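You operate a simulated robot arm through the tools that you are given. There is no shell and no other tool. Be economical: measure what you need, move in short steps, check, and stop when the job is done.

Carry out the task below with a simulated robot arm. There is one attempt and no reset: what you move stays moved.

## Task
Put one of the large bottles from the top of the side table on the shelf under the steel table. Take the red cup and leave it on top of the brown empty carton on the top of the side table. Take the steel drip grid from the top of the side table and put it on the deck by the ice well lever. Put the yogurt white tub from the top of the side table on the steel table left of the grey juicer and the salad white tub on the deck by the ice well lever. Do these in any order. Set down upright: large bottle, red cup.

It is judged by the outcome, as a careful person would: the job done as asked, and still so three seconds after it is handed in. It fails if anything else is knocked over, pushed out of place, dropped, spilled or broken.

## Robot
A 7-joint arm with a fingered hand on a trunk, on a base that drives. Base frame: it is fixed to the floor where the robot stands at the start and does not move with it; the origin is under the middle of the robot, x ahead of it, y to its left, z up. Readings come in cm, degrees, newtons and seconds.
With the tool pointing down near the work surface it reaches from about 36 to 84 cm from the robot's upright axis, wherever it stands. Its first joint turns from -115.0 to 115.0 degrees. Places, roughly: deck by the ice well lever [-260, -50, 70]; empty carton [50, 75, 75]; large bottle (9x9x24 cm) [40, 60, 90]; red cup (6x6x7 cm) [40, 40, 80]; shelf under the steel table [20, -200, 20]; steel drip grid (10x10x4 cm) [30, 50, 80]; steel table left of the grey juicer [20, -140, 70]; white tub [25, 75, 75]. Payload 5 kg.
The tool frame sits at the grasp point between the pads (the TCP): z along the fingers, y along the line on which they close. The tips reach 3.2 cm beyond it. The gripper opens to 16 cm. The gripper's body begins 8.9 cm behind the TCP. The gripper is a hand of 4 fingers: y runs from the thumb to the fingers, the wrist lies at [0, 0, -26.7] in the tool frame, and closing takes about 1.5 s.
Orientation is that of the tool frame in the base frame, as a unit quaternion [x, y, z, w]. With the fingers straight down and closing along the base's y, the tool's x points along the base's -x, its y along +y and its z along -z.

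## Interface
- The arm moves only by the tool move_arm. Its argument "steps" is a list that holds one entry, the list of rows, each a list of 7 numbers: the turn, a rotation vector about the tool's x, y, z in degrees, then the shift along the tool's x, y, z in cm, then the gripper command, from -1 (fully open) to 1 (shut), values between in proportion. In form: [[[wx, wy, wz, x, y, z, jaw], ...]]. A call has 1 to 12 rows; each row shifts and turns the commanded pose from where the row before left it, along the tool's axes as they then stand. A row lasts 0.2 s, in which the tool goes at most 5 cm and 8.6 degrees; a call with a longer step from one row to the next is refused whole, and so is a gripper value outside its range. Where a pose cannot be reached the arm comes as near as it can. A force on the tool above 40 N (or 10 N above the force at the start of the call, whichever is more), or a blocked arm, ends the call early, and 0.2 s more pass. The fingers move at their own pace (about 10.8 cm/s each) and stop on an object; they squeeze with about 25 N. The grip force told is the motor's: it shows also when the fingers shut on nothing. Time passes only in rows, and 0.2 s behind the last, so rows that do not move let the fingers close. It gives the time, the measured TCP pose, the force on the tool (base axes), the opening and the grip force at its end, in the units of the frame above (readings bear some noise), with the torque about the TCP (base axes, N m) and any sound that the robot's microphone picked up.
- Cameras (640 x 400 px; columns grow to the right, rows downward): "scene" is now at [0.12, 18.59, 163.22]; the picture's right is [0.41, -0.91, 0.00], its down [-0.79, -0.36, -0.50] and it looks along [0.45, 0.21, -0.87] (base axes); focal length 260 px, centre (320, 200). "wrist" rides on the gripper at [8, -0.4, -11.4] in the tool frame; the picture's right is [0.05, 1.00, 0.00], its down [-0.82, 0.04, -0.58] and it looks along [-0.58, 0.03, 0.82] (tool axes); focal length 265 px, centre (320, 200). There is no depth. A picture from a camera that has moved, and an enlarged one, comes with that camera's place and axes in the base frame and with its lens.
- capture(camera): a new picture of that camera. It takes no simulated time.
- move_column(by): slides the trunk up (or, below 0, down) by that many cm; the arm and the scene camera ride with it, the base frame stays. It gives what a move gives, with no picture.
- drive_base(legs): drives the robot by 1 to 6 legs, each [ahead, turn to the left] in cm and degrees, along the robot's own axes; the way and the turn of a leg run together, so that a leg with both is an arc; at most 150 cm and 180 degrees a leg. The arm and the cameras ride along, it lands a little off, and it stops where it bumps. It gives what a move gives.
- preshape(shape): the hand has 4 fingers and takes this shape, open, in about a second: jaw (thumb against the fingers, like two jaws); tri (thumb and two fingers); tip (a fingertip pinch); poke (one finger out to press); point (the index stretched); flat (the hand flat); cup (the hand cupped); fist (a fist). The gripper value then closes the fingers along that shape, each until it touches; the sizes above hold for jaw. It gives what a move gives, with no picture.
- pan_tilt(pan, tilt): turns the head with the scene camera to pan (to the left, within 155 degrees either way) and tilt (down, from -29 to 69), counted from straight ahead of the robot. It gives what a move gives.
- inspect(camera, box): a new picture of the part [left, top, right, bottom] of that camera's present view, enlarged. It takes no simulated time.
- close_job(): hands the job in; it is judged then, once.

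Work in short steps. Places have to be worked out from the pictures, the camera data and where the tool is seen: move nearer, look again, correct. Check each grasp and each placing, and mend what went wrong. You have 165 turns and 120 pictures in all, those below and enlarged ones among them. Open the gripper and draw the arm clear of the work before you hand the job in, unless the task says otherwise.

The tools are called after "Request:" as a command line: name --argument value ..., lists and objects as JSON in quotes. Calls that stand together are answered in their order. move_arm: Moves the arm, as the interface text tells. Its arguments: {"type":"object","properties":{"steps":{"type":"array"}},"required":["steps"]} The other tools are called the same way: move_column (by) slides the trunk up or down; preshape (shape) gives the hand a shape; drive_base (legs) drives the base; pan_tilt (pan, tilt) turns the head that bears the scene camera; capture (camera) takes a picture; inspect (camera, box) takes an enlarged picture of a part of a camera's view; close_job () hands the job in.

At the start:

```text
time_s: 0.0
tcp_pos: [27.1, 45.5, 110.55]
tcp_rot: [0.0, 1.0, 0.001, 0.0]
contact_force: [0.7, 0.5, 0.3]
ft_torque: [-0.01, -0.03, 0.05]
opening: 15.98
gripper_force: 0.1
shape: jaw
trunk travel left (down, up): [-77.5, 21.5]
robot x, y, heading: [0.38, -0.06, 0.0]
head pan, tilt: [24.5, 60.0]
```

scene: 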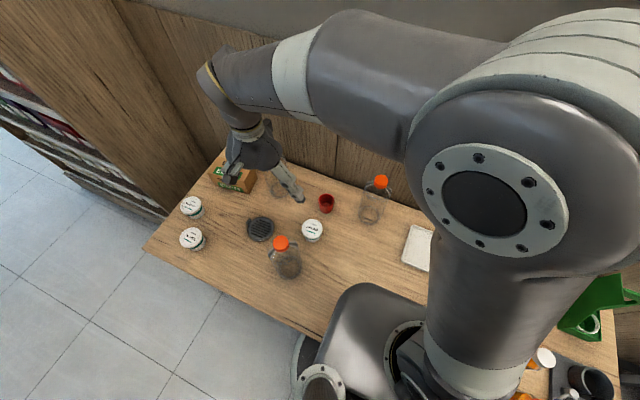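
wrist: 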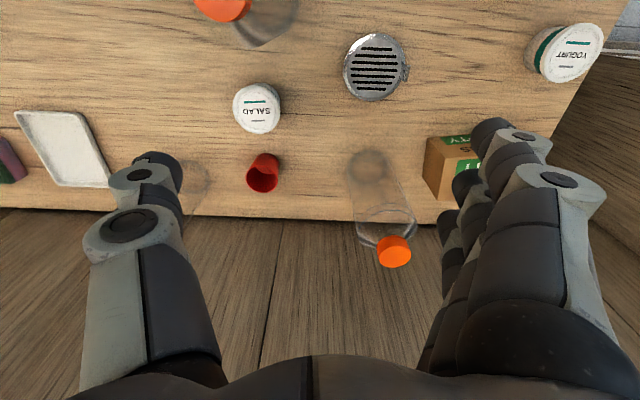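

The grid, tubs, cup, carton and both bottles are in view. I'll enlarge the left part to read the tub labels.

Request:
inspect --camera "scene" --box '[140, 140, 460, 340]'

Request:
pan_tilt --pan -80 --tilt 30

```text
2.00 times, centred on (300, 240) of scene
camera zoom: at [0.12, 18.59, 163.22], right [0.41, -0.91, 0.0], down [-0.79, -0.36, -0.5], along [0.45, 0.21, -0.87], focal length 521 px, centre (360, 120)
```

zoom: 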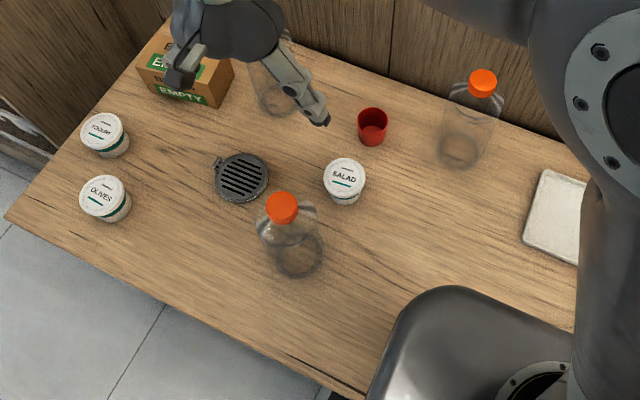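

```text
time_s: 1.8
tcp_pos: [27.11, 45.64, 110.55]
tcp_rot: [0.0, 1.0, 0.0, 0.0]
contact_force: [-0.5, 0.3, 0.6]
ft_torque: [0.02, 0.02, 0.01]
opening: 16.0
gripper_force: 0.3
shape: jaw
trunk travel left (down, up): [-77.5, 21.5]
robot x, y, heading: [-0.1, -0.21, -0.0]
head pan, tilt: [-80.0, 30.0]
```

Labels are read: yogurt is at the far left-back, olives in front of it and salad is in the middle. Next I look towards the steel table.

Request:
capture --camera "scene"

Request:
pan_tilt --pan -150 --tilt 25

Request:
capture --camera "scene"

Request:
pan_tilt --pan 150 --tilt 25

Request:
capture --camera "scene"

```text
116 pictures are left
camera scene: at [-4.37, 6.92, 167.43], right [-0.98, -0.17, 0.0], down [-0.09, 0.49, -0.87], along [0.15, -0.85, -0.5], focal length 260 px, centre (320, 200)
```

scene: 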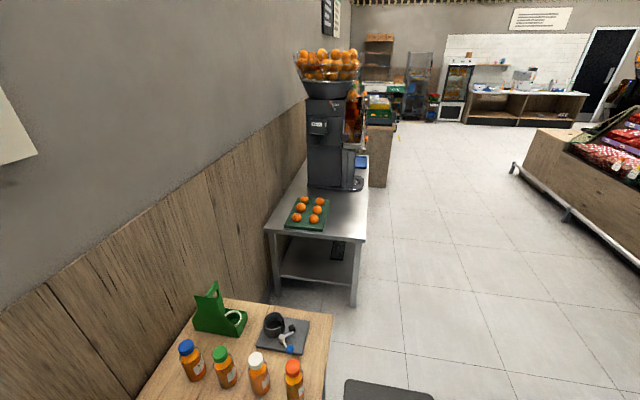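

```text
time_s: 3.2
tcp_pos: [27.17, 45.57, 110.55]
tcp_rot: [0.0, 1.0, 0.0, -0.001]
contact_force: [0.2, -0.3, -0.6]
ft_torque: [-0.01, 0.0, 0.01]
opening: 15.98
gripper_force: 0.0
shape: jaw
trunk travel left (down, up): [-77.5, 21.5]
robot x, y, heading: [-0.06, -0.24, 0.0]
head pan, tilt: [-150.0, 25.0]
```

```text
115 pictures are left
camera scene: at [-13.92, 11.21, 168.23], right [-0.5, 0.87, 0.0], down [0.37, 0.21, -0.91], along [-0.78, -0.45, -0.42], focal length 260 px, centre (320, 200)
```

scene: 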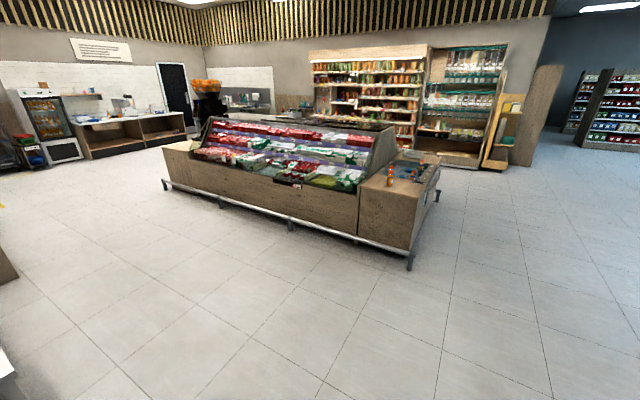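

```text
time_s: 7.3
tcp_pos: [27.08, 45.58, 110.63]
tcp_rot: [0.0, 1.0, 0.0, 0.0]
contact_force: [0.8, -0.7, 0.1]
ft_torque: [0.0, -0.02, 0.01]
opening: 16.01
gripper_force: 0.0
shape: jaw
trunk travel left (down, up): [-77.5, 21.5]
robot x, y, heading: [-0.0, 0.02, 0.1]
head pan, tilt: [150.0, 25.0]
```

```text
114 pictures are left
camera scene: at [-13.92, 20.43, 168.23], right [0.5, 0.87, 0.0], down [0.37, -0.21, -0.91], along [-0.78, 0.45, -0.42], focal length 260 px, centre (320, 200)
```

scene: 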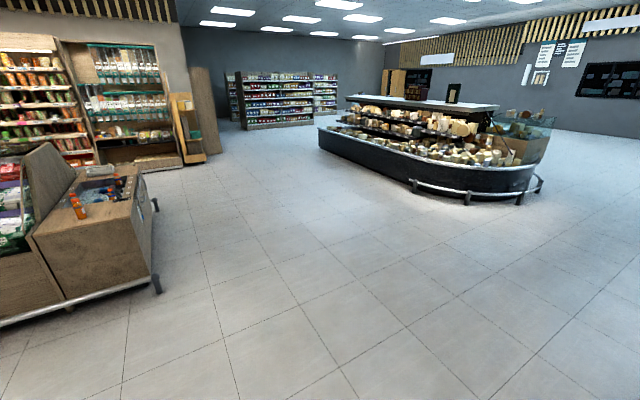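

The island end, with the ice well deck, is behind the robot. I'll enlarge it, then look at the steel table again.

Request:
inspect --camera "scene" --box '[0, 130, 200, 255]'

Request:
pan_tilt --pan -85 --tilt 35

Request:
inspect --camera "scene" --box '[180, 60, 420, 320]'

```text
3.20 times, centred on (100, 192) of scene
camera zoom: at [-13.92, 20.43, 168.23], right [0.5, 0.87, 0.0], down [0.37, -0.21, -0.91], along [-0.78, 0.45, -0.42], focal length 834 px, centre (1024, 224)
```

zoom: 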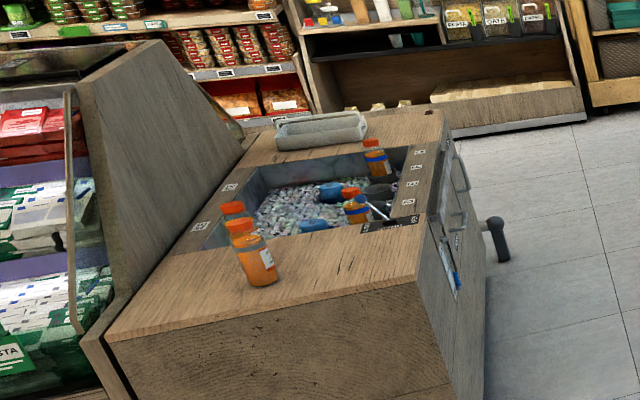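

```text
time_s: 10.7
tcp_pos: [27.07, 45.58, 110.57]
tcp_rot: [-0.001, 1.0, 0.0, 0.0]
contact_force: [-0.2, -0.2, -0.5]
ft_torque: [-0.01, -0.02, -0.01]
opening: 15.98
gripper_force: 0.0
shape: jaw
trunk travel left (down, up): [-77.5, 21.5]
robot x, y, heading: [-0.11, -0.18, -0.1]
head pan, tilt: [-85.0, 35.0]
```

```text
1.54 times, centred on (300, 190) of scene
camera zoom: at [-5.18, 7.05, 166.66], right [-1.0, -0.09, 0.0], down [-0.05, 0.57, -0.82], along [0.07, -0.82, -0.57], focal length 401 px, centre (351, 215)
```

zoom: 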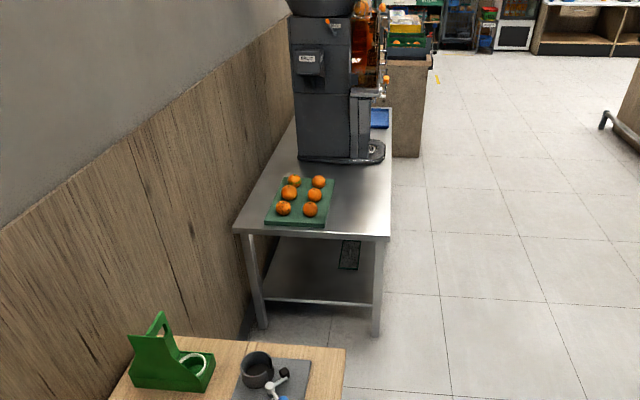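

Everything is located roughly: free steel table around (3,-140), deck end behind, and the shelf under the steel table. I start with the cup at about (45,36), going above it and looking with the wrist camera.

Request:
move_arm --steps '[[[0, 0, 0, 0, -4.8, 0, -1], [0, 0, 0, 0, -4.8, 0, -1], [0, 0, 0, -4, 0, 0, -0.4], [0, 0, 0, -4, 0, 0, -0.4], [0, 0, 0, -4, 0, 2, -0.4], [0, 0, 0, -3, 0, 4, -0.4], [0, 0, 0, 0, 0, 4, -0.4], [0, 0, 0, 0, 0, 0, -0.4]]]'

Request:
capture --camera "wrist"

Request:
pan_tilt --pan 30 --tilt 50

Request:
capture --camera "scene"

```text
time_s: 12.4
tcp_pos: [42.23, 35.84, 100.54]
tcp_rot: [0.0, 1.0, 0.0, 0.0]
contact_force: [0.3, -0.1, -0.7]
ft_torque: [-0.02, -0.01, -0.02]
opening: 11.23
gripper_force: 0.2
shape: jaw
trunk travel left (down, up): [-77.5, 21.5]
robot x, y, heading: [-0.45, 0.02, -0.1]
head pan, tilt: [-85.0, 35.0]
```

```text
111 pictures are left
camera wrist: at [34.05, 35.35, 111.8], right [-0.05, 1.0, 0.0], down [0.82, 0.04, 0.58], along [0.58, 0.03, -0.82], focal length 265 px, centre (320, 200)
```

wrist: 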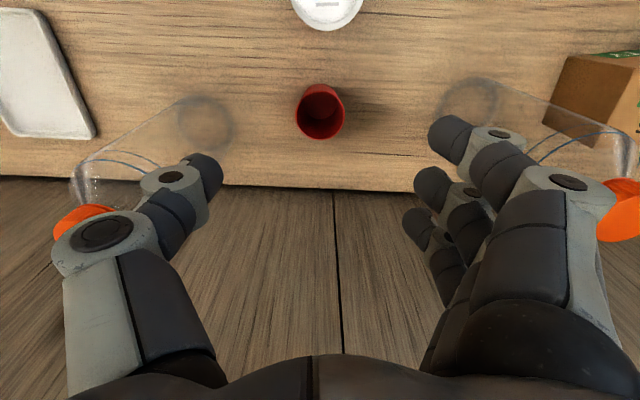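

```text
time_s: 14.4
tcp_pos: [42.17, 35.91, 100.46]
tcp_rot: [-0.001, 1.0, 0.0, 0.001]
contact_force: [-0.9, 0.3, -0.4]
ft_torque: [0.04, 0.0, -0.01]
opening: 11.23
gripper_force: 0.1
shape: jaw
trunk travel left (down, up): [-77.5, 21.5]
robot x, y, heading: [-0.01, -0.21, -0.0]
head pan, tilt: [30.0, 50.0]
```

```text
110 pictures are left
camera scene: at [0.73, 19.66, 164.48], right [0.5, -0.87, 0.0], down [-0.66, -0.38, -0.64], along [0.56, 0.32, -0.77], focal length 260 px, centre (320, 200)
```

scene: 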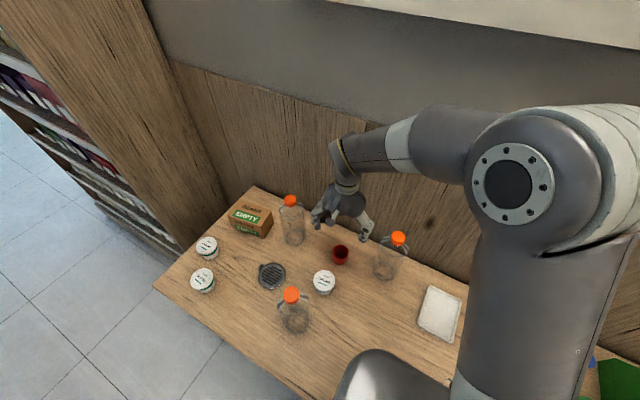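

Cup centre works out at (43.6,36.0), table z≈75, back wall x≈57.5. I descend and grasp with the tips just above the table.

Request:
move_arm --steps '[[[0, 0, 0, -1.4, 0.1, 4, -0.4], [0, 0, 0, 0, 0, 4, -0.4], [0, 0, 0, 0, 0, 4, -0.4], [0, 0, 0, 0, 0, 4, -0.4], [0, 0, 0, 0, 0, 3.5, -0.4], [0, 0, 0, 0, 0, 0, -0.4]]]'

Request:
capture --camera "wrist"

```text
time_s: 15.8
tcp_pos: [43.47, 36.05, 81.17]
tcp_rot: [0.0, 1.0, 0.0, 0.0]
contact_force: [-0.3, 0.1, 0.2]
ft_torque: [0.01, 0.01, 0.01]
opening: 11.25
gripper_force: 0.0
shape: jaw
trunk travel left (down, up): [-77.5, 21.5]
robot x, y, heading: [0.11, -0.1, -0.1]
head pan, tilt: [30.0, 50.0]
```

```text
109 pictures are left
camera wrist: at [35.33, 35.46, 92.46], right [-0.05, 1.0, 0.0], down [0.82, 0.04, 0.58], along [0.58, 0.03, -0.82], focal length 265 px, centre (320, 200)
```

wrist: 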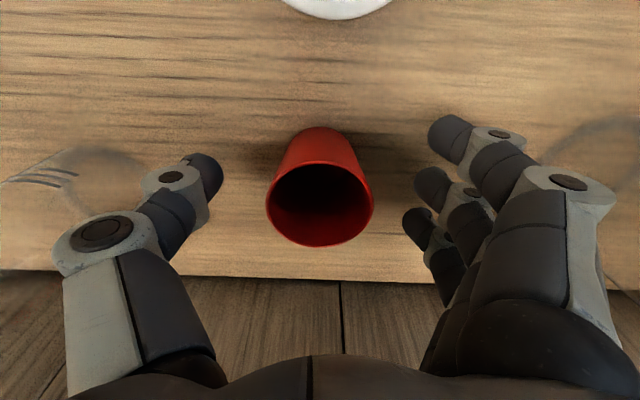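

The cup sits between thumb and fingers, so I close.

Request:
move_arm --steps '[[[0, 0, 0, 0, 0, 0, 0.2], [0, 0, 0, 0, 0, 0, 0.6], [0, 0, 0, 0, 0, 0, 1], [0, 0, 0, 0, 0, 0, 1], [0, 0, 0, 0, 0, 0, 1], [0, 0, 0, 0, 0, 0, 1]]]'

Request:
capture --camera "wrist"

```text
time_s: 17.2
tcp_pos: [43.51, 35.96, 81.05]
tcp_rot: [0.0, 1.0, 0.001, 0.0]
contact_force: [0.4, 0.1, 0.1]
ft_torque: [-0.03, 0.0, -0.04]
opening: 3.19
gripper_force: 24.2
shape: jaw
trunk travel left (down, up): [-77.5, 21.5]
robot x, y, heading: [0.03, -0.08, -0.2]
head pan, tilt: [30.0, 50.0]
```

```text
108 pictures are left
camera wrist: at [35.33, 35.48, 92.49], right [-0.05, 1.0, 0.0], down [0.82, 0.04, 0.58], along [0.58, 0.03, -0.82], focal length 265 px, centre (320, 200)
```

wrist: 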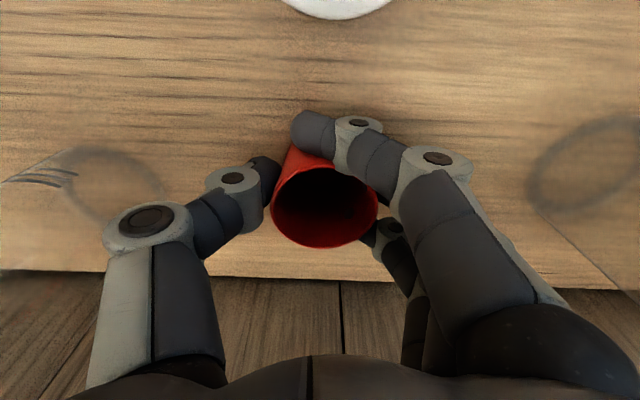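

The fingers wrapped around the cup. I lift it slowly and look.

Request:
move_arm --steps '[[[0, 0, 0, 0, 0, -1, 1], [0, 0, 0, 0, 0, -3, 1], [0, 0, 0, 0, 0, -4, 1], [0, 0, 0, 0, 0, -4, 1], [0, 0, 0, 0, 0, -4, 1], [0, 0, 0, 0, 0, -4, 1], [0, 0, 0, 0, 0, -4, 1], [0, 0, 0, 0, 0, -4, 1]]]'

Request:
capture --camera "wrist"

Request:
inspect --camera "scene" --box '[140, 140, 460, 340]'

```text
time_s: 19.0
tcp_pos: [43.55, 35.98, 109.22]
tcp_rot: [0.0, 1.0, -0.001, 0.001]
contact_force: [-0.7, 0.6, -0.9]
ft_torque: [0.04, 0.01, 0.02]
opening: 3.16
gripper_force: 25.1
shape: jaw
trunk travel left (down, up): [-77.5, 21.5]
robot x, y, heading: [0.1, -0.31, 0.2]
head pan, tilt: [30.0, 50.0]
```

```text
107 pictures are left
camera wrist: at [35.43, 35.43, 120.54], right [-0.05, 1.0, 0.0], down [0.82, 0.04, 0.58], along [0.58, 0.03, -0.82], focal length 265 px, centre (320, 200)
```

wrist: 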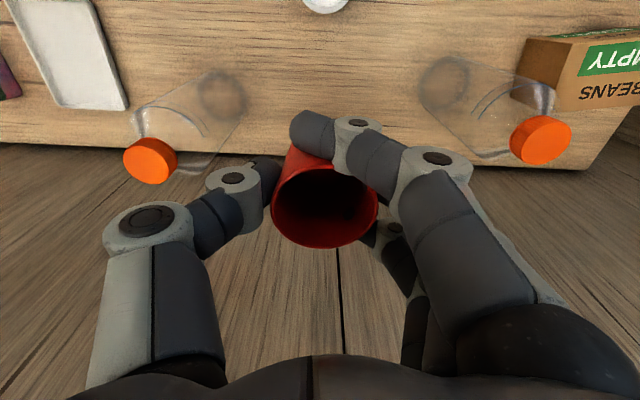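

```text
2.00 times, centred on (300, 240) of scene
camera zoom: at [0.67, 19.63, 164.48], right [0.5, -0.87, 0.0], down [-0.66, -0.38, -0.64], along [0.56, 0.32, -0.77], focal length 521 px, centre (360, 120)
```

zoom: 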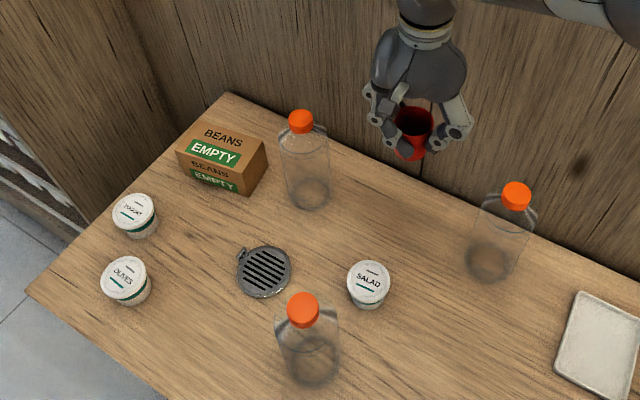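

The cup is held upright. The carton top spans roughly x 36–44, y 65–80 at z≈83, so I raise and carry the cup over above it, clear of the bottle cap.

Request:
move_arm --steps '[[[0, 0, 0, 0, 0, -4, 1], [0, 0, 0, 1, 4.6, -1, 1], [0, 0, 0, 1, 4.6, 0, 1], [0, 0, 0, 1, 4.6, 0, 1], [0, 0, 0, 0.2, 4.6, 0, 1], [0, 0, 0, 0, 4.6, 0, 1], [0, 0, 0, 0, 4.6, 0, 1], [0, 0, 0, 0, 4.6, 0, 1], [0, 0, 0, 0, 4.4, 0, 1], [0, 0, 0, 0, 0, 0, 1]]]'

Request:
capture --camera "wrist"

Request:
inspect --camera "scene" --box '[140, 100, 460, 300]'

```text
time_s: 21.2
tcp_pos: [38.15, 67.94, 112.3]
tcp_rot: [0.0, 1.0, -0.001, -0.001]
contact_force: [-0.4, 0.1, -0.2]
ft_torque: [-0.04, 0.0, -0.02]
opening: 3.11
gripper_force: 24.1
shape: jaw
out of reach, approached as far as the arm can: row 8, 9
trunk travel left (down, up): [-77.5, 21.5]
robot x, y, heading: [0.44, 0.18, 0.3]
head pan, tilt: [30.0, 50.0]
```

```text
105 pictures are left
camera wrist: at [30.05, 67.53, 123.64], right [-0.05, 1.0, 0.0], down [0.82, 0.04, 0.58], along [0.58, 0.03, -0.82], focal length 265 px, centre (320, 200)
```

wrist: 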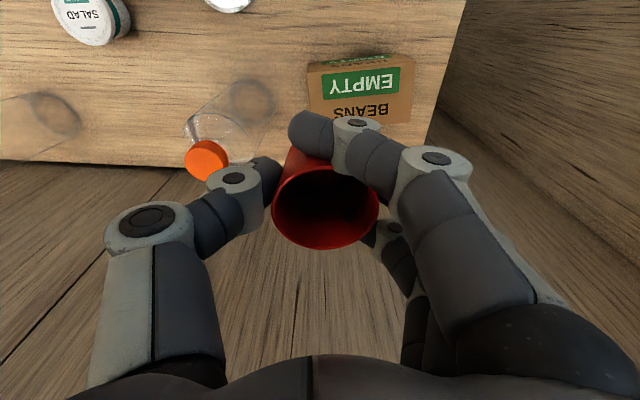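

```text
2.00 times, centred on (300, 200) of scene
camera zoom: at [0.73, 19.88, 164.45], right [0.5, -0.87, 0.0], down [-0.66, -0.38, -0.64], along [0.56, 0.32, -0.77], focal length 521 px, centre (360, 200)
```

zoom: 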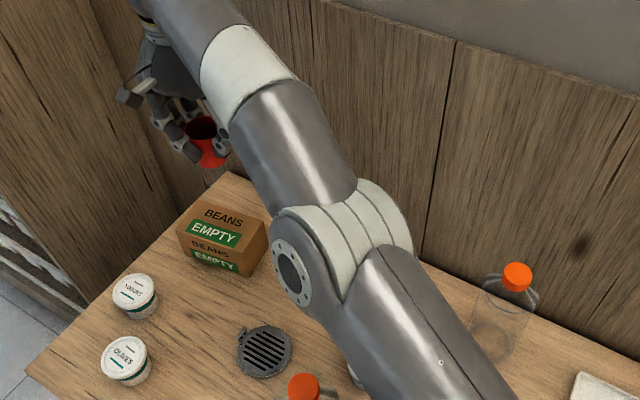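

The arm is at its reach limit at this height; lower it reaches farther. I descend to about z=101 and check the pose.

Request:
move_arm --steps '[[[0, 0, 0, 0, 0, 3, 1], [0, 0, 0, 0, 0, 4, 1], [0, 0, 0, 0, 0, 4, 1], [0, 0, 0, 0, 0, 0, 1]]]'

```text
time_s: 22.2
tcp_pos: [39.35, 69.62, 102.11]
tcp_rot: [0.001, 1.0, -0.001, -0.002]
contact_force: [0.3, -0.4, -0.9]
ft_torque: [0.0, -0.02, -0.01]
opening: 3.15
gripper_force: 24.9
shape: jaw
out of reach, approached as far as the arm can: row 1, 2, 3
trunk travel left (down, up): [-77.5, 21.5]
robot x, y, heading: [0.15, 0.17, -0.1]
head pan, tilt: [30.0, 50.0]
```

The command still holds y≈72.8, so the arm extends as it descends. I go to about z=92.

Request:
move_arm --steps '[[[0, 0, 0, 0, 0, 4, 1], [0, 0, 0, 0, 0, 4, 1], [0, 0, 0, 0, 0, 1.5, 1], [0, 0, 0, 0, 0, 0, 1]]]'

Request:
capture --camera "wrist"

Request:
inspect --camera "scene" --box '[140, 100, 380, 250]'

```text
time_s: 23.2
tcp_pos: [39.55, 70.39, 92.85]
tcp_rot: [0.001, 1.0, -0.002, 0.0]
contact_force: [0.4, -0.5, 0.1]
ft_torque: [0.0, 0.03, 0.0]
opening: 3.11
gripper_force: 25.1
shape: jaw
out of reach, approached as far as the arm can: row 1, 3
trunk travel left (down, up): [-77.5, 21.5]
robot x, y, heading: [-0.16, -0.0, 0.0]
head pan, tilt: [30.0, 50.0]
```

```text
103 pictures are left
camera wrist: at [31.47, 69.99, 104.15], right [-0.05, 1.0, 0.0], down [0.82, 0.04, 0.58], along [0.58, 0.03, -0.82], focal length 265 px, centre (320, 200)
```

wrist: 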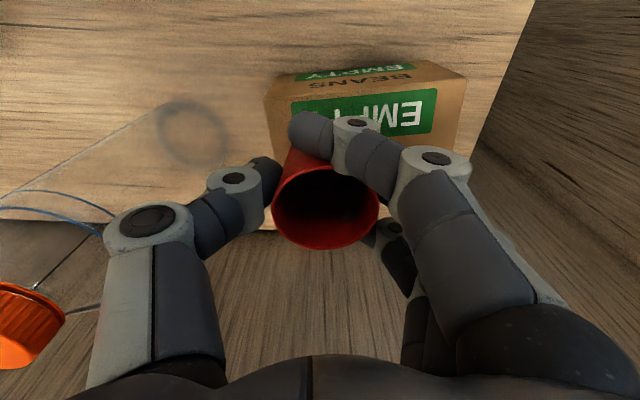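

```text
2.67 times, centred on (260, 175) of scene
camera zoom: at [0.72, 19.69, 164.48], right [0.5, -0.87, 0.0], down [-0.66, -0.38, -0.64], along [0.56, 0.32, -0.77], focal length 695 px, centre (480, 267)
```

zoom: 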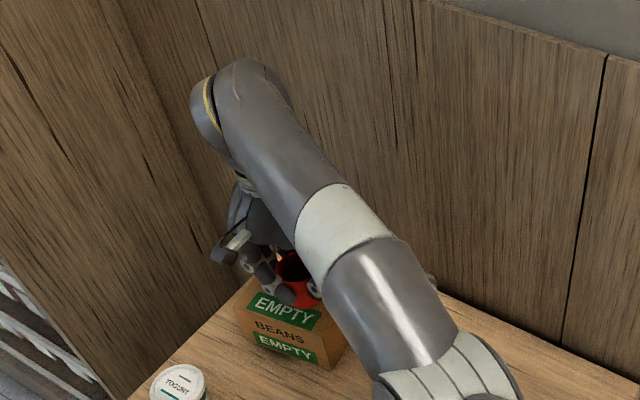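

The carton's front edge is near x≈36.5, so I want the cup about 1 cm deeper. I shift the command and descend slowly until it touches.

Request:
move_arm --steps '[[[0, 0, 0, -0.6, -2.6, 0.5, 1], [0, 0, 0, -0.2, 0, 1, 1], [0, 0, 0, 0, 0, 0.5, 1], [0, 0, 0, 0, 0, 0.5, 1], [0, 0, 0, 0, 0, 0, 1]]]'

Request:
capture --camera "wrist"

```text
time_s: 24.4
tcp_pos: [41.31, 69.62, 90.33]
tcp_rot: [0.0, 1.0, 0.0, 0.0]
contact_force: [-0.1, 0.0, 0.7]
ft_torque: [-0.02, 0.01, -0.03]
opening: 3.12
gripper_force: 25.0
shape: jaw
out of reach, approached as far as the arm can: row 1
trunk travel left (down, up): [-77.5, 21.5]
robot x, y, heading: [0.12, 0.05, -0.1]
head pan, tilt: [30.0, 50.0]
```

```text
101 pictures are left
camera wrist: at [33.18, 69.26, 101.73], right [-0.05, 1.0, 0.0], down [0.82, 0.04, 0.58], along [0.58, 0.03, -0.82], focal length 265 px, centre (320, 200)
```

wrist: 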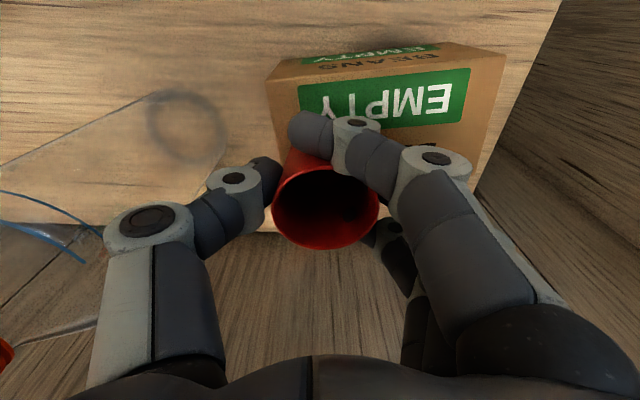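

I shift 1.4 cm farther left for margin and then lower to contact.

Request:
move_arm --steps '[[[0, 0, 0, 0.3, 1.4, 0, 1], [0, 0, 0, 0, 0, 0.4, 1], [0, 0, 0, 0, 0, 0.4, 1], [0, 0, 0, 0, 0, 0.4, 1], [0, 0, 0, 0, 0, 0, 1]]]'

```text
time_s: 25.6
tcp_pos: [40.69, 70.22, 89.53]
tcp_rot: [0.0, 1.0, 0.003, 0.001]
contact_force: [-2.0, -2.5, 29.4]
ft_torque: [0.17, -0.29, -0.04]
opening: 3.25
gripper_force: 24.9
shape: jaw
out of reach, approached as far as the arm can: row 1
trunk travel left (down, up): [-77.5, 21.5]
robot x, y, heading: [0.11, -0.18, 0.1]
head pan, tilt: [30.0, 50.0]
```

The cup has contact at z≈89.5. I relieve it a little, open the hand to about 10 cm and look.

Request:
move_arm --steps '[[[0, 0, 0, 0, 0, -0.4, 1], [0, 0, 0, 0, 0, 0, 0.3], [0, 0, 0, 0, 0, 0, -0.1], [0, 0, 0, 0, 0, 0, -0.35], [0, 0, 0, 0, 0, 0, -0.35], [0, 0, 0, 0, 0, 0, -0.35]]]'

Request:
capture --camera "wrist"

```text
time_s: 27.0
tcp_pos: [40.87, 70.11, 89.51]
tcp_rot: [0.001, 1.0, -0.001, 0.0]
contact_force: [-0.3, 0.0, -0.3]
ft_torque: [-0.01, -0.02, 0.03]
opening: 10.75
gripper_force: 0.1
shape: jaw
trunk travel left (down, up): [-77.5, 21.5]
robot x, y, heading: [0.15, -0.03, 0.2]
head pan, tilt: [30.0, 50.0]
```

```text
100 pictures are left
camera wrist: at [32.75, 69.68, 100.8], right [-0.05, 1.0, 0.0], down [0.82, 0.04, 0.58], along [0.58, 0.03, -0.82], focal length 265 px, centre (320, 200)
```

wrist: 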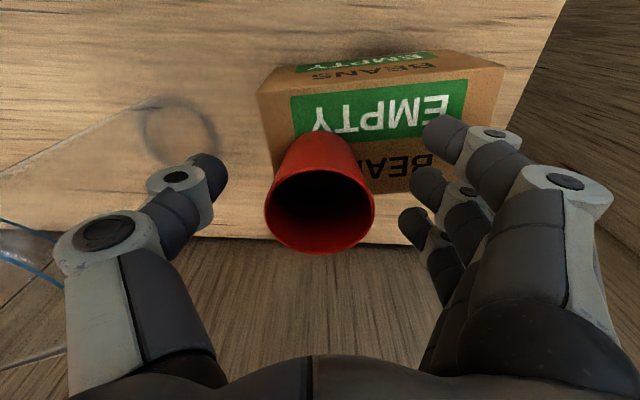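

The cup stands upright on the carton. I withdraw straight up, easing slightly in -x, then return over the table to look at the salad tub.

Request:
move_arm --steps '[[[0, 0, 0, 0.4, 0, -1.5, -0.4], [0, 0, 0, 0.4, 0, -2, -0.4], [0, 0, 0, 0.4, 0, -4, -0.4], [0, 0, 0, 0.5, 0, -4, -0.4], [0, 0, 0, 1, -1, -4, -0.4], [0, 0, 0, 2, -3, -4, -0.4], [0, 0, 0, 3, -4, 0, -0.4], [0, 0, 0, 3, -4, 0, -0.4], [0, 0, 0, 3, -4, 0, -0.4]]]'

Request:
inspect --camera "scene" --box '[140, 100, 460, 300]'

Request:
capture --camera "wrist"

```text
refused: row 6 steps farther than a row can; nothing moved
```

```text
2.00 times, centred on (300, 200) of scene
camera zoom: at [0.73, 19.71, 164.47], right [0.5, -0.87, 0.0], down [-0.66, -0.38, -0.64], along [0.56, 0.32, -0.77], focal length 521 px, centre (360, 200)
```

zoom: 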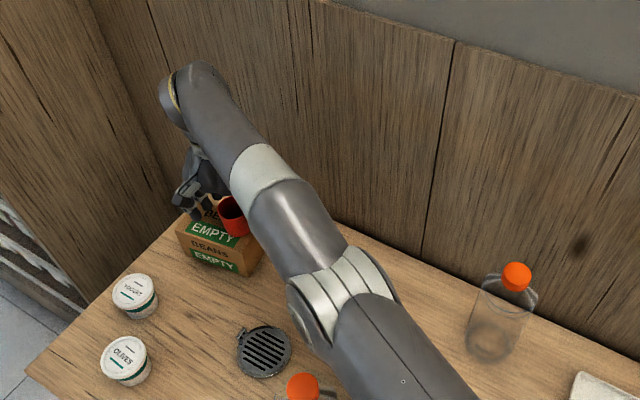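

```text
98 pictures are left
camera wrist: at [32.75, 69.68, 100.8], right [-0.05, 1.0, 0.0], down [0.82, 0.04, 0.58], along [0.58, 0.03, -0.82], focal length 265 px, centre (320, 200)
```

wrist: 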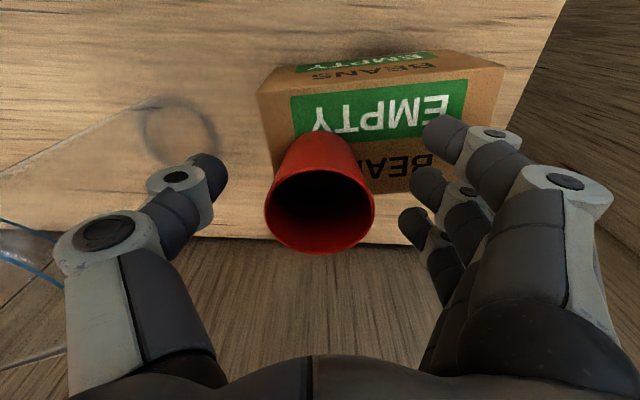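

One row was too long; nothing moved. I repeat with shorter steps.

Request:
move_arm --steps '[[[0, 0, 0, 0.4, 0, -1.5, -0.4], [0, 0, 0, 0.4, 0, -2, -0.4], [0, 0, 0, 0.4, 0, -4, -0.4], [0, 0, 0, 0.5, 0, -4, -0.4], [0, 0, 0, 1, -1, -4, -0.4], [0, 0, 0, 1, -2, -4, -0.4], [0, 0, 0, 3, -3.5, 0, -0.4], [0, 0, 0, 3, -3.5, 0, -0.4], [0, 0, 0, 3, -3.5, 0, -0.4], [0, 0, 0, 0, -4.5, 0, -0.4], [0, 0, 0, 0, -4.5, 0, -0.4]]]'

Request:
inspect --camera "scene" --box '[140, 100, 460, 300]'

Request:
capture --camera "wrist"

```text
time_s: 29.4
tcp_pos: [36.69, 67.18, 115.52]
tcp_rot: [0.0, 1.0, -0.001, 0.0]
contact_force: [0.3, -1.0, 0.6]
ft_torque: [0.0, -0.01, -0.01]
opening: 11.16
gripper_force: 0.0
shape: jaw
out of reach, approached as far as the arm can: row 5, 6, 7, 8, 9, 10, 11
trunk travel left (down, up): [-77.5, 21.5]
robot x, y, heading: [0.11, -0.03, -0.4]
head pan, tilt: [30.0, 50.0]
```

```text
2.00 times, centred on (300, 200) of scene
camera zoom: at [0.72, 19.64, 164.48], right [0.5, -0.87, 0.0], down [-0.66, -0.38, -0.64], along [0.56, 0.32, -0.77], focal length 521 px, centre (360, 200)
```

zoom: 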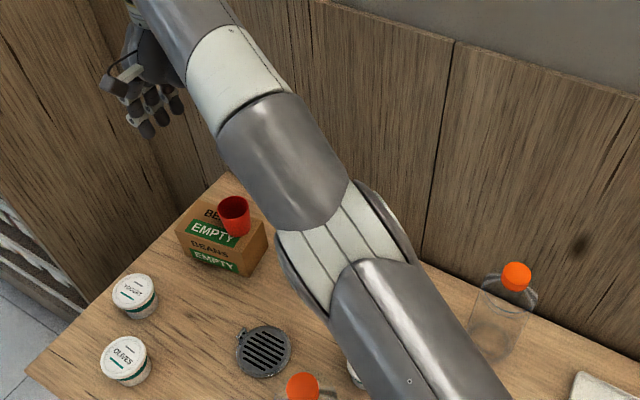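

```text
96 pictures are left
camera wrist: at [28.51, 66.65, 126.88], right [-0.05, 1.0, 0.0], down [0.82, 0.04, 0.58], along [0.58, 0.03, -0.82], focal length 265 px, centre (320, 200)
```

wrist: 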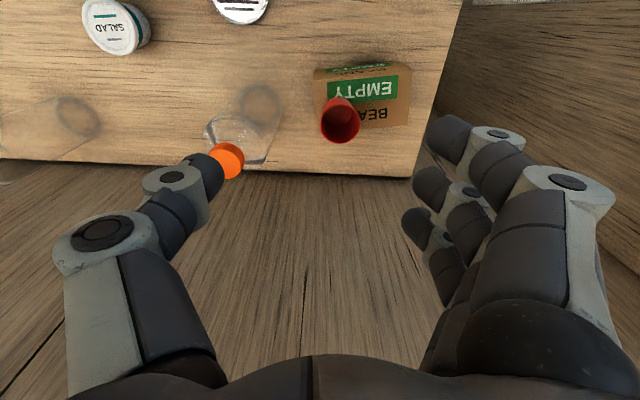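

The cup stands well on the carton, but the arm lags the command. I issue a small still call to see whether it settles.

Request:
move_arm --steps '[[[0, 0, 0, 0, 0, 0, -0.4], [0, 0, 0, 0, 0, 0, -0.4]]]'

```text
time_s: 30.0
tcp_pos: [36.62, 67.11, 115.36]
tcp_rot: [0.0, 1.0, -0.001, -0.001]
contact_force: [-0.2, 0.0, -0.6]
ft_torque: [0.04, 0.0, 0.04]
opening: 11.17
gripper_force: 0.1
shape: jaw
trunk travel left (down, up): [-77.5, 21.5]
robot x, y, heading: [0.34, -0.04, 0.0]
head pan, tilt: [30.0, 50.0]
```

It settled where it is. I try a small inward and downward motion.

Request:
move_arm --steps '[[[0, 0, 0, 2, -2, 1, -0.4], [0, 0, 0, 2, -3, 1, -0.4], [0, 0, 0, 2, -3, 1, -0.4], [0, 0, 0, 0, 0, 0, -0.4]]]'

```text
time_s: 31.0
tcp_pos: [34.87, 67.85, 115.67]
tcp_rot: [0.0, 1.0, -0.002, 0.0]
contact_force: [-0.4, 0.2, -0.5]
ft_torque: [0.02, -0.02, 0.0]
opening: 11.16
gripper_force: 0.0
shape: jaw
out of reach, approached as far as the arm can: row 1, 2, 3
trunk travel left (down, up): [-77.5, 21.5]
robot x, y, heading: [-0.08, -0.03, -0.0]
head pan, tilt: [30.0, 50.0]
```

The elbow seems stuck in a stretched pose. I try a small pure downward step to free it.

Request:
move_arm --steps '[[[0, 0, 0, 0, 0, 4, -0.4], [0, 0, 0, 0, 0, 0, -0.4]]]'

```text
time_s: 31.6
tcp_pos: [35.26, 68.87, 112.04]
tcp_rot: [0.0, 1.0, 0.0, -0.001]
contact_force: [0.0, -0.2, -0.4]
ft_torque: [0.03, 0.01, -0.01]
opening: 11.17
gripper_force: 0.0
shape: jaw
out of reach, approached as far as the arm can: row 1
trunk travel left (down, up): [-77.5, 21.5]
robot x, y, heading: [0.03, 0.1, -0.0]
head pan, tilt: [30.0, 50.0]
```

Downward works. I go down a bit more, then inward within the same call.

Request:
move_arm --steps '[[[0, 0, 0, 0, 0, 4, -0.4], [0, 0, 0, 1, -2, 3, -0.4], [0, 0, 0, 1, -3, 0, -0.4], [0, 0, 0, 1, -3, 0, -0.4], [0, 0, 0, 0, 0, 0, -0.4]]]'

```text
time_s: 32.8
tcp_pos: [36.1, 70.1, 106.65]
tcp_rot: [0.001, 1.0, -0.002, -0.001]
contact_force: [-1.0, -0.4, -0.2]
ft_torque: [-0.03, 0.0, -0.01]
opening: 11.17
gripper_force: 0.0
shape: jaw
out of reach, approached as far as the arm can: row 1, 2, 3, 4
trunk travel left (down, up): [-77.5, 21.5]
robot x, y, heading: [0.19, -0.21, -0.1]
head pan, tilt: [30.0, 50.0]
```

The command apparently persists while the arm is stuck at its stretch, so I bring the command back to near where the arm actually is.

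Request:
move_arm --steps '[[[0, 0, 0, -2, 4.4, -1.2, -0.4], [0, 0, 0, -2, 4.4, -1.2, -0.4], [0, 0, 0, -2, 4.4, -1.2, -0.4], [0, 0, 0, -2, 4.4, -1.2, -0.4], [0, 0, 0, -2, 4.4, -1.2, -0.4], [0, 0, 0, -2, 4.4, -1.2, -0.4], [0, 0, 0, -2, 4.4, -1.2, -0.4], [0, 0, 0, 0, 0, 0, -0.4]]]'

```text
time_s: 34.6
tcp_pos: [35.58, 70.66, 106.96]
tcp_rot: [-0.001, 1.0, 0.0, 0.0]
contact_force: [-0.3, -0.3, 0.8]
ft_torque: [0.01, 0.01, -0.01]
opening: 11.16
gripper_force: 0.0
shape: jaw
out of reach, approached as far as the arm can: row 1, 2, 3, 4, 5, 6, 7
trunk travel left (down, up): [-77.5, 21.5]
robot x, y, heading: [-0.21, -0.41, 0.1]
head pan, tilt: [30.0, 50.0]
```

I look at the arm itself to understand the configuration.

Request:
capture --camera "scene"

```text
95 pictures are left
camera scene: at [0.73, 19.69, 164.48], right [0.5, -0.87, 0.0], down [-0.66, -0.38, -0.64], along [0.56, 0.32, -0.77], focal length 260 px, centre (320, 200)
```

scene: 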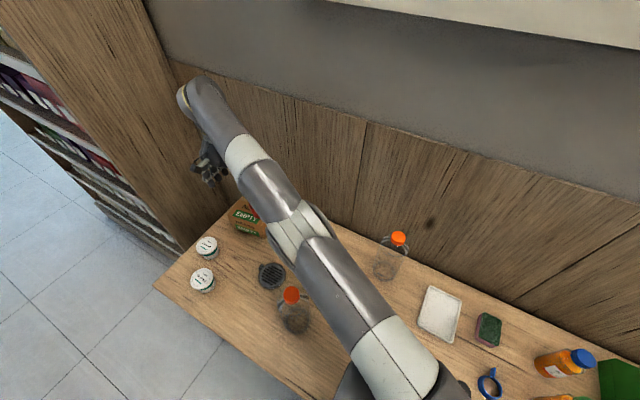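

The arm is straight at the elbow, a singular pose. Moving the trunk should re-base the command; then I'll retreat with small inward steps.

Request:
move_column --by 3

Request:
move_arm --steps '[[[0, 0, 0, 0.5, -0.8, 2, -0.4], [0, 0, 0, 0.5, -0.8, 2, -0.4], [0, 0, 0, 0.5, -0.8, 2, -0.4], [0, 0, 0, 0, 0, 0, -0.4]]]'

```text
time_s: 35.3
tcp_pos: [35.65, 70.64, 109.85]
tcp_rot: [-0.001, 1.0, 0.0, 0.0]
contact_force: [-0.9, 0.1, -0.4]
ft_torque: [-0.01, -0.03, 0.02]
opening: 11.18
gripper_force: 0.0
shape: jaw
trunk travel left (down, up): [-80.5, 18.5]
robot x, y, heading: [-0.01, 0.27, 0.0]
head pan, tilt: [30.0, 50.0]
```

```text
time_s: 36.3
tcp_pos: [34.03, 68.4, 104.03]
tcp_rot: [0.0, 1.0, 0.0, 0.0]
contact_force: [-0.3, -0.1, 0.0]
ft_torque: [0.0, -0.04, -0.02]
opening: 11.14
gripper_force: 0.0
shape: jaw
trunk travel left (down, up): [-80.5, 18.5]
robot x, y, heading: [0.16, 0.12, -0.0]
head pan, tilt: [30.0, 50.0]
```

The arm is free again; I'll stay well within reach from now on. The front bottle at about (18,38) is best gripped from the side, so I retract the arm high and then back the robot off.

Request:
move_arm --steps '[[[0, 0, 0, 1, -4, -2, -0.4], [0, 0, 0, 1, -4, -2, -0.4], [0, 0, 0, 1, -4, -2, -0.4], [0, 0, 0, 1, -4, -2, -0.4], [0, 0, 0, 0, -4, -2, -0.4], [0, 0, 0, 0, -4, -2, -0.4], [0, 0, 0, 0, -4, 0, -0.4], [0, 0, 0, 0, 0, 0, -0.4]]]'

Request:
drive_base --legs '[[-45, 0]]'

Request:
capture --camera "scene"

```text
time_s: 38.1
tcp_pos: [30.15, 40.29, 115.59]
tcp_rot: [0.0, 1.0, 0.0, 0.0]
contact_force: [0.4, 0.6, 0.3]
ft_torque: [-0.04, 0.01, 0.01]
opening: 11.17
gripper_force: 0.0
shape: jaw
trunk travel left (down, up): [-80.5, 18.5]
robot x, y, heading: [-0.27, 0.01, -0.1]
head pan, tilt: [30.0, 50.0]
```

```text
time_s: 40.8
tcp_pos: [-14.41, 40.35, 115.67]
tcp_rot: [0.001, 1.0, 0.0, 0.001]
contact_force: [-0.6, 0.7, -0.4]
ft_torque: [0.0, -0.02, -0.03]
opening: 11.16
gripper_force: 0.0
shape: jaw
trunk travel left (down, up): [-80.5, 18.5]
robot x, y, heading: [-44.47, 0.1, 0.1]
head pan, tilt: [30.0, 50.0]
```

```text
94 pictures are left
camera scene: at [-43.92, 19.72, 167.48], right [0.5, -0.87, 0.0], down [-0.66, -0.38, -0.64], along [0.56, 0.32, -0.77], focal length 260 px, centre (320, 200)
```

scene: 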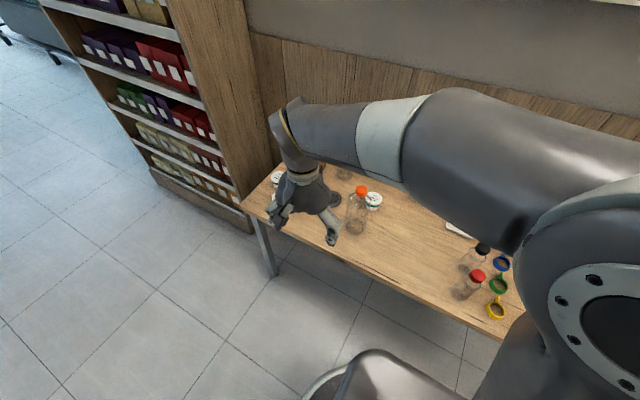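

The robot now stands back from the table. I move the tool forward and begin tilting it to horizontal (pointing +x).

Request:
move_arm --steps '[[[0, 0, 0, -4.5, 0, 0, -0.4], [0, 0, 0, -4.5, 0, 0, -0.4], [0, -8.5, 0, 0, 0, 0, -0.4], [0, -8.5, 0, 0, 0, 0, -0.4], [0, -8.5, 0, 0, 0, 0, -0.4], [0, -8.5, 0, 0, 0, 0, -0.4], [0, -8.5, 0, 0, 0, 0, -0.4], [0, -8.5, 0, 0, 0, 0, -0.4], [0, 0, 0, 0, 0, 0, -0.4]]]'

```text
time_s: 42.8
tcp_pos: [-5.44, 40.21, 115.67]
tcp_rot: [0.001, 0.902, 0.0, 0.431]
contact_force: [0.1, 0.4, 0.0]
ft_torque: [-0.06, 0.01, 0.01]
opening: 11.18
gripper_force: 0.1
shape: jaw
trunk travel left (down, up): [-80.5, 18.5]
robot x, y, heading: [-45.12, 0.08, -0.1]
head pan, tilt: [30.0, 50.0]
```

The tilt works; I complete it to horizontal.

Request:
move_arm --steps '[[[0, -8.5, 0, 0, 0, 0, -0.4], [0, -8.5, 0, 0, 0, 0, -0.4], [0, -8.5, 0, 0, 0, 0, -0.4], [0, -8.5, 0, 0, 0, 0, -0.4], [0, -5, 0, 0, 0, 0, -0.4], [0, 0, 0, 0, 0, 0, -0.4]]]'

Request:
pan_tilt --pan 25 --tilt 50

Request:
capture --camera "scene"

Request:
capture --camera "wrist"

```text
time_s: 44.2
tcp_pos: [-5.41, 40.26, 115.72]
tcp_rot: [0.002, 0.707, -0.001, 0.707]
contact_force: [-0.3, 0.0, -0.2]
ft_torque: [-0.01, -0.01, 0.03]
opening: 11.19
gripper_force: 0.0
shape: jaw
trunk travel left (down, up): [-80.5, 18.5]
robot x, y, heading: [-44.3, 0.39, -0.2]
head pan, tilt: [30.0, 50.0]
```

```text
time_s: 44.9
tcp_pos: [-5.36, 40.29, 115.77]
tcp_rot: [0.003, 0.707, -0.001, 0.708]
contact_force: [-0.2, -0.3, -0.9]
ft_torque: [0.01, 0.01, -0.01]
opening: 11.18
gripper_force: 0.1
shape: jaw
trunk travel left (down, up): [-80.5, 18.5]
robot x, y, heading: [-44.96, 0.19, 0.1]
head pan, tilt: [25.0, 50.0]
```

```text
93 pictures are left
camera scene: at [-43.53, 19.13, 167.48], right [0.42, -0.91, 0.0], down [-0.69, -0.32, -0.64], along [0.58, 0.27, -0.77], focal length 260 px, centre (320, 200)
```

scene: 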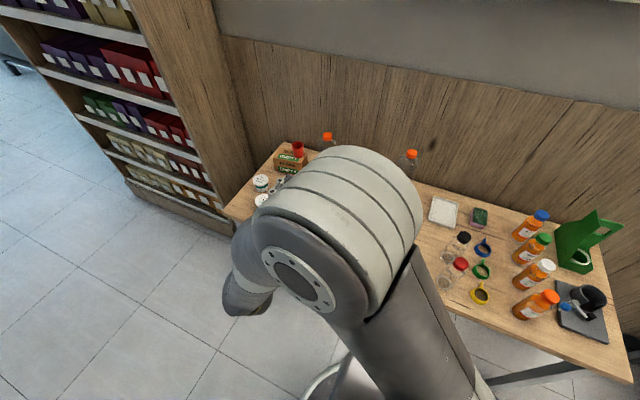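

```text
92 pictures are left
camera wrist: at [-16.82, 39.77, 107.66], right [0.0, 1.0, -0.05], down [-0.58, 0.04, 0.82], along [0.82, 0.03, 0.58], focal length 265 px, centre (320, 200)
```

wrist: 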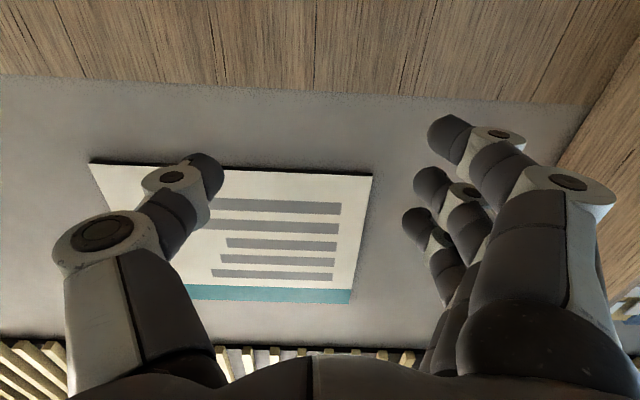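

The bottle is computed at (17.8,38.2). I lower the trunk so that the hand comes to grasp height, centre it in y, and check with the wrist camera.

Request:
move_column --by -27.7

Request:
move_arm --steps '[[[0, 0, 0, 0, -2.1, 0, -0.4], [0, 0, 0, 0, 0, 0, -0.4]]]'

Request:
capture --camera "wrist"

Request:
capture --camera "scene"

```text
time_s: 47.7
tcp_pos: [-5.38, 40.34, 88.06]
tcp_rot: [0.002, 0.707, 0.0, 0.708]
contact_force: [0.1, 0.0, 0.6]
ft_torque: [0.0, 0.05, -0.01]
opening: 11.17
gripper_force: 0.0
shape: jaw
trunk travel left (down, up): [-52.8, 46.2]
robot x, y, heading: [-44.49, -0.09, -0.1]
head pan, tilt: [25.0, 50.0]
```

```text
time_s: 48.3
tcp_pos: [-5.34, 38.19, 87.93]
tcp_rot: [0.002, 0.707, -0.001, 0.707]
contact_force: [-0.3, -0.9, 0.2]
ft_torque: [0.0, -0.01, 0.0]
opening: 11.18
gripper_force: 0.0
shape: jaw
trunk travel left (down, up): [-52.8, 46.2]
robot x, y, heading: [-44.56, -0.29, -0.2]
head pan, tilt: [25.0, 50.0]
```

```text
91 pictures are left
camera wrist: at [-16.74, 37.67, 79.87], right [0.0, 1.0, -0.05], down [-0.58, 0.04, 0.82], along [0.82, 0.03, 0.58], focal length 265 px, centre (320, 200)
```

wrist: 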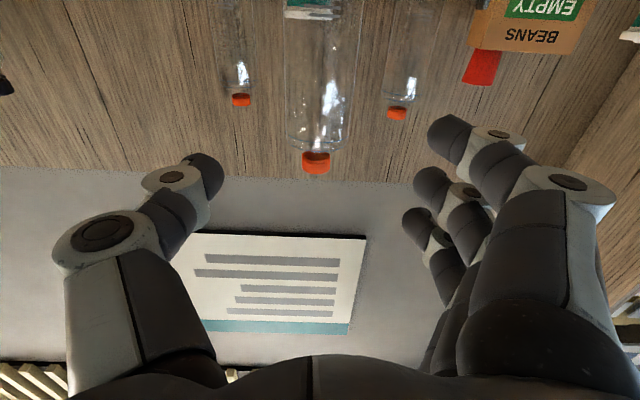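

```text
90 pictures are left
camera scene: at [-43.53, 19.1, 139.78], right [0.42, -0.91, 0.0], down [-0.69, -0.32, -0.64], along [0.58, 0.27, -0.77], focal length 260 px, centre (320, 200)
```

scene: 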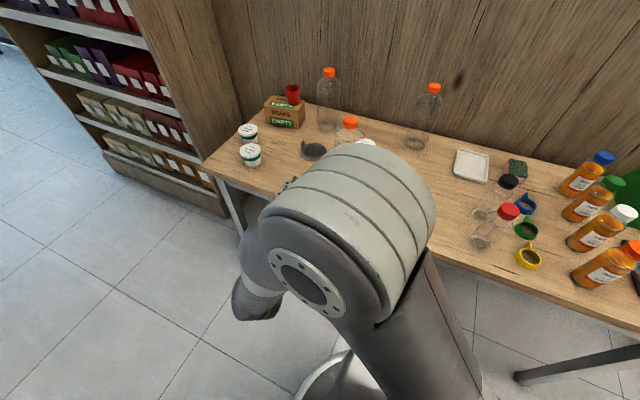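

The bottle lies straight ahead (y≈38.0). I open wider and advance along x around it, watching the force.

Request:
move_arm --steps '[[[0, 0, 0, 0, -0.1, 0, -0.8], [0, 0, 0, 0, 0, 4, -0.8], [0, 0, 0, 0, 0, 4.5, -0.8], [0, 0, 0, 0, 0, 4.5, -0.8], [0, 0, 0, 0, 0, 4, -0.8], [0, 0, 0, 0, 0, 3, -0.8], [0, 0, 0, 0, 0, 2.5, -0.8], [0, 0, 0, 0, 0, 0, -0.8]]]'

Request:
capture --camera "wrist"

```text
time_s: 50.1
tcp_pos: [17.18, 38.05, 87.96]
tcp_rot: [0.0, 0.707, 0.0, 0.707]
contact_force: [0.0, 0.3, 0.2]
ft_torque: [0.01, -0.01, 0.01]
opening: 14.38
gripper_force: 0.1
shape: jaw
trunk travel left (down, up): [-52.8, 46.2]
robot x, y, heading: [-44.64, -0.03, -0.2]
head pan, tilt: [25.0, 50.0]
```

```text
89 pictures are left
camera wrist: at [5.67, 37.54, 79.93], right [0.0, 1.0, -0.05], down [-0.58, 0.04, 0.82], along [0.82, 0.03, 0.58], focal length 265 px, centre (320, 200)
```

wrist: 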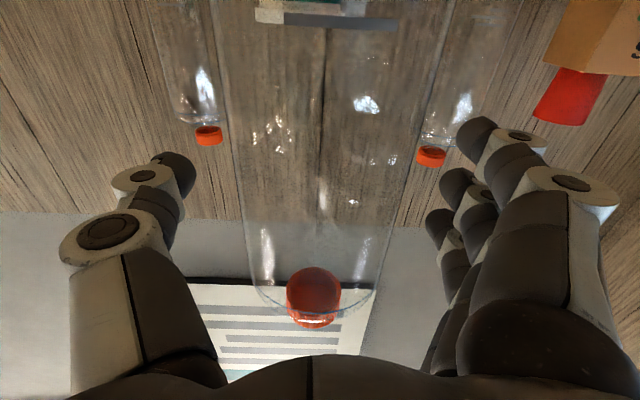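

The bottle is centred between thumb and fingers; I close.

Request:
move_arm --steps '[[[0, 0, 0, 0, 0, 0, -0.2], [0, 0, 0, 0, 0, 0, 0.3], [0, 0, 0, 0, 0, 0, 1], [0, 0, 0, 0, 0, 0, 1], [0, 0, 0, 0, 0, 0, 1], [0, 0, 0, 0, 0, 0, 1]]]'

Request:
capture --camera "wrist"

```text
time_s: 51.5
tcp_pos: [17.1, 38.02, 88.01]
tcp_rot: [0.0, 0.707, 0.0, 0.707]
contact_force: [-0.2, -0.1, 0.3]
ft_torque: [0.02, 0.03, -0.02]
opening: 7.66
gripper_force: 24.3
shape: jaw
trunk travel left (down, up): [-52.8, 46.2]
robot x, y, heading: [-44.3, 0.47, -0.1]
head pan, tilt: [25.0, 50.0]
```

```text
88 pictures are left
camera wrist: at [5.63, 37.54, 79.95], right [0.0, 1.0, -0.05], down [-0.58, 0.04, 0.82], along [0.82, 0.03, 0.58], focal length 265 px, centre (320, 200)
```

wrist: 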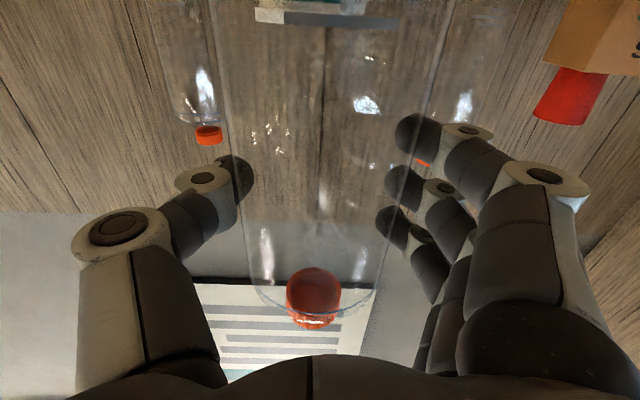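

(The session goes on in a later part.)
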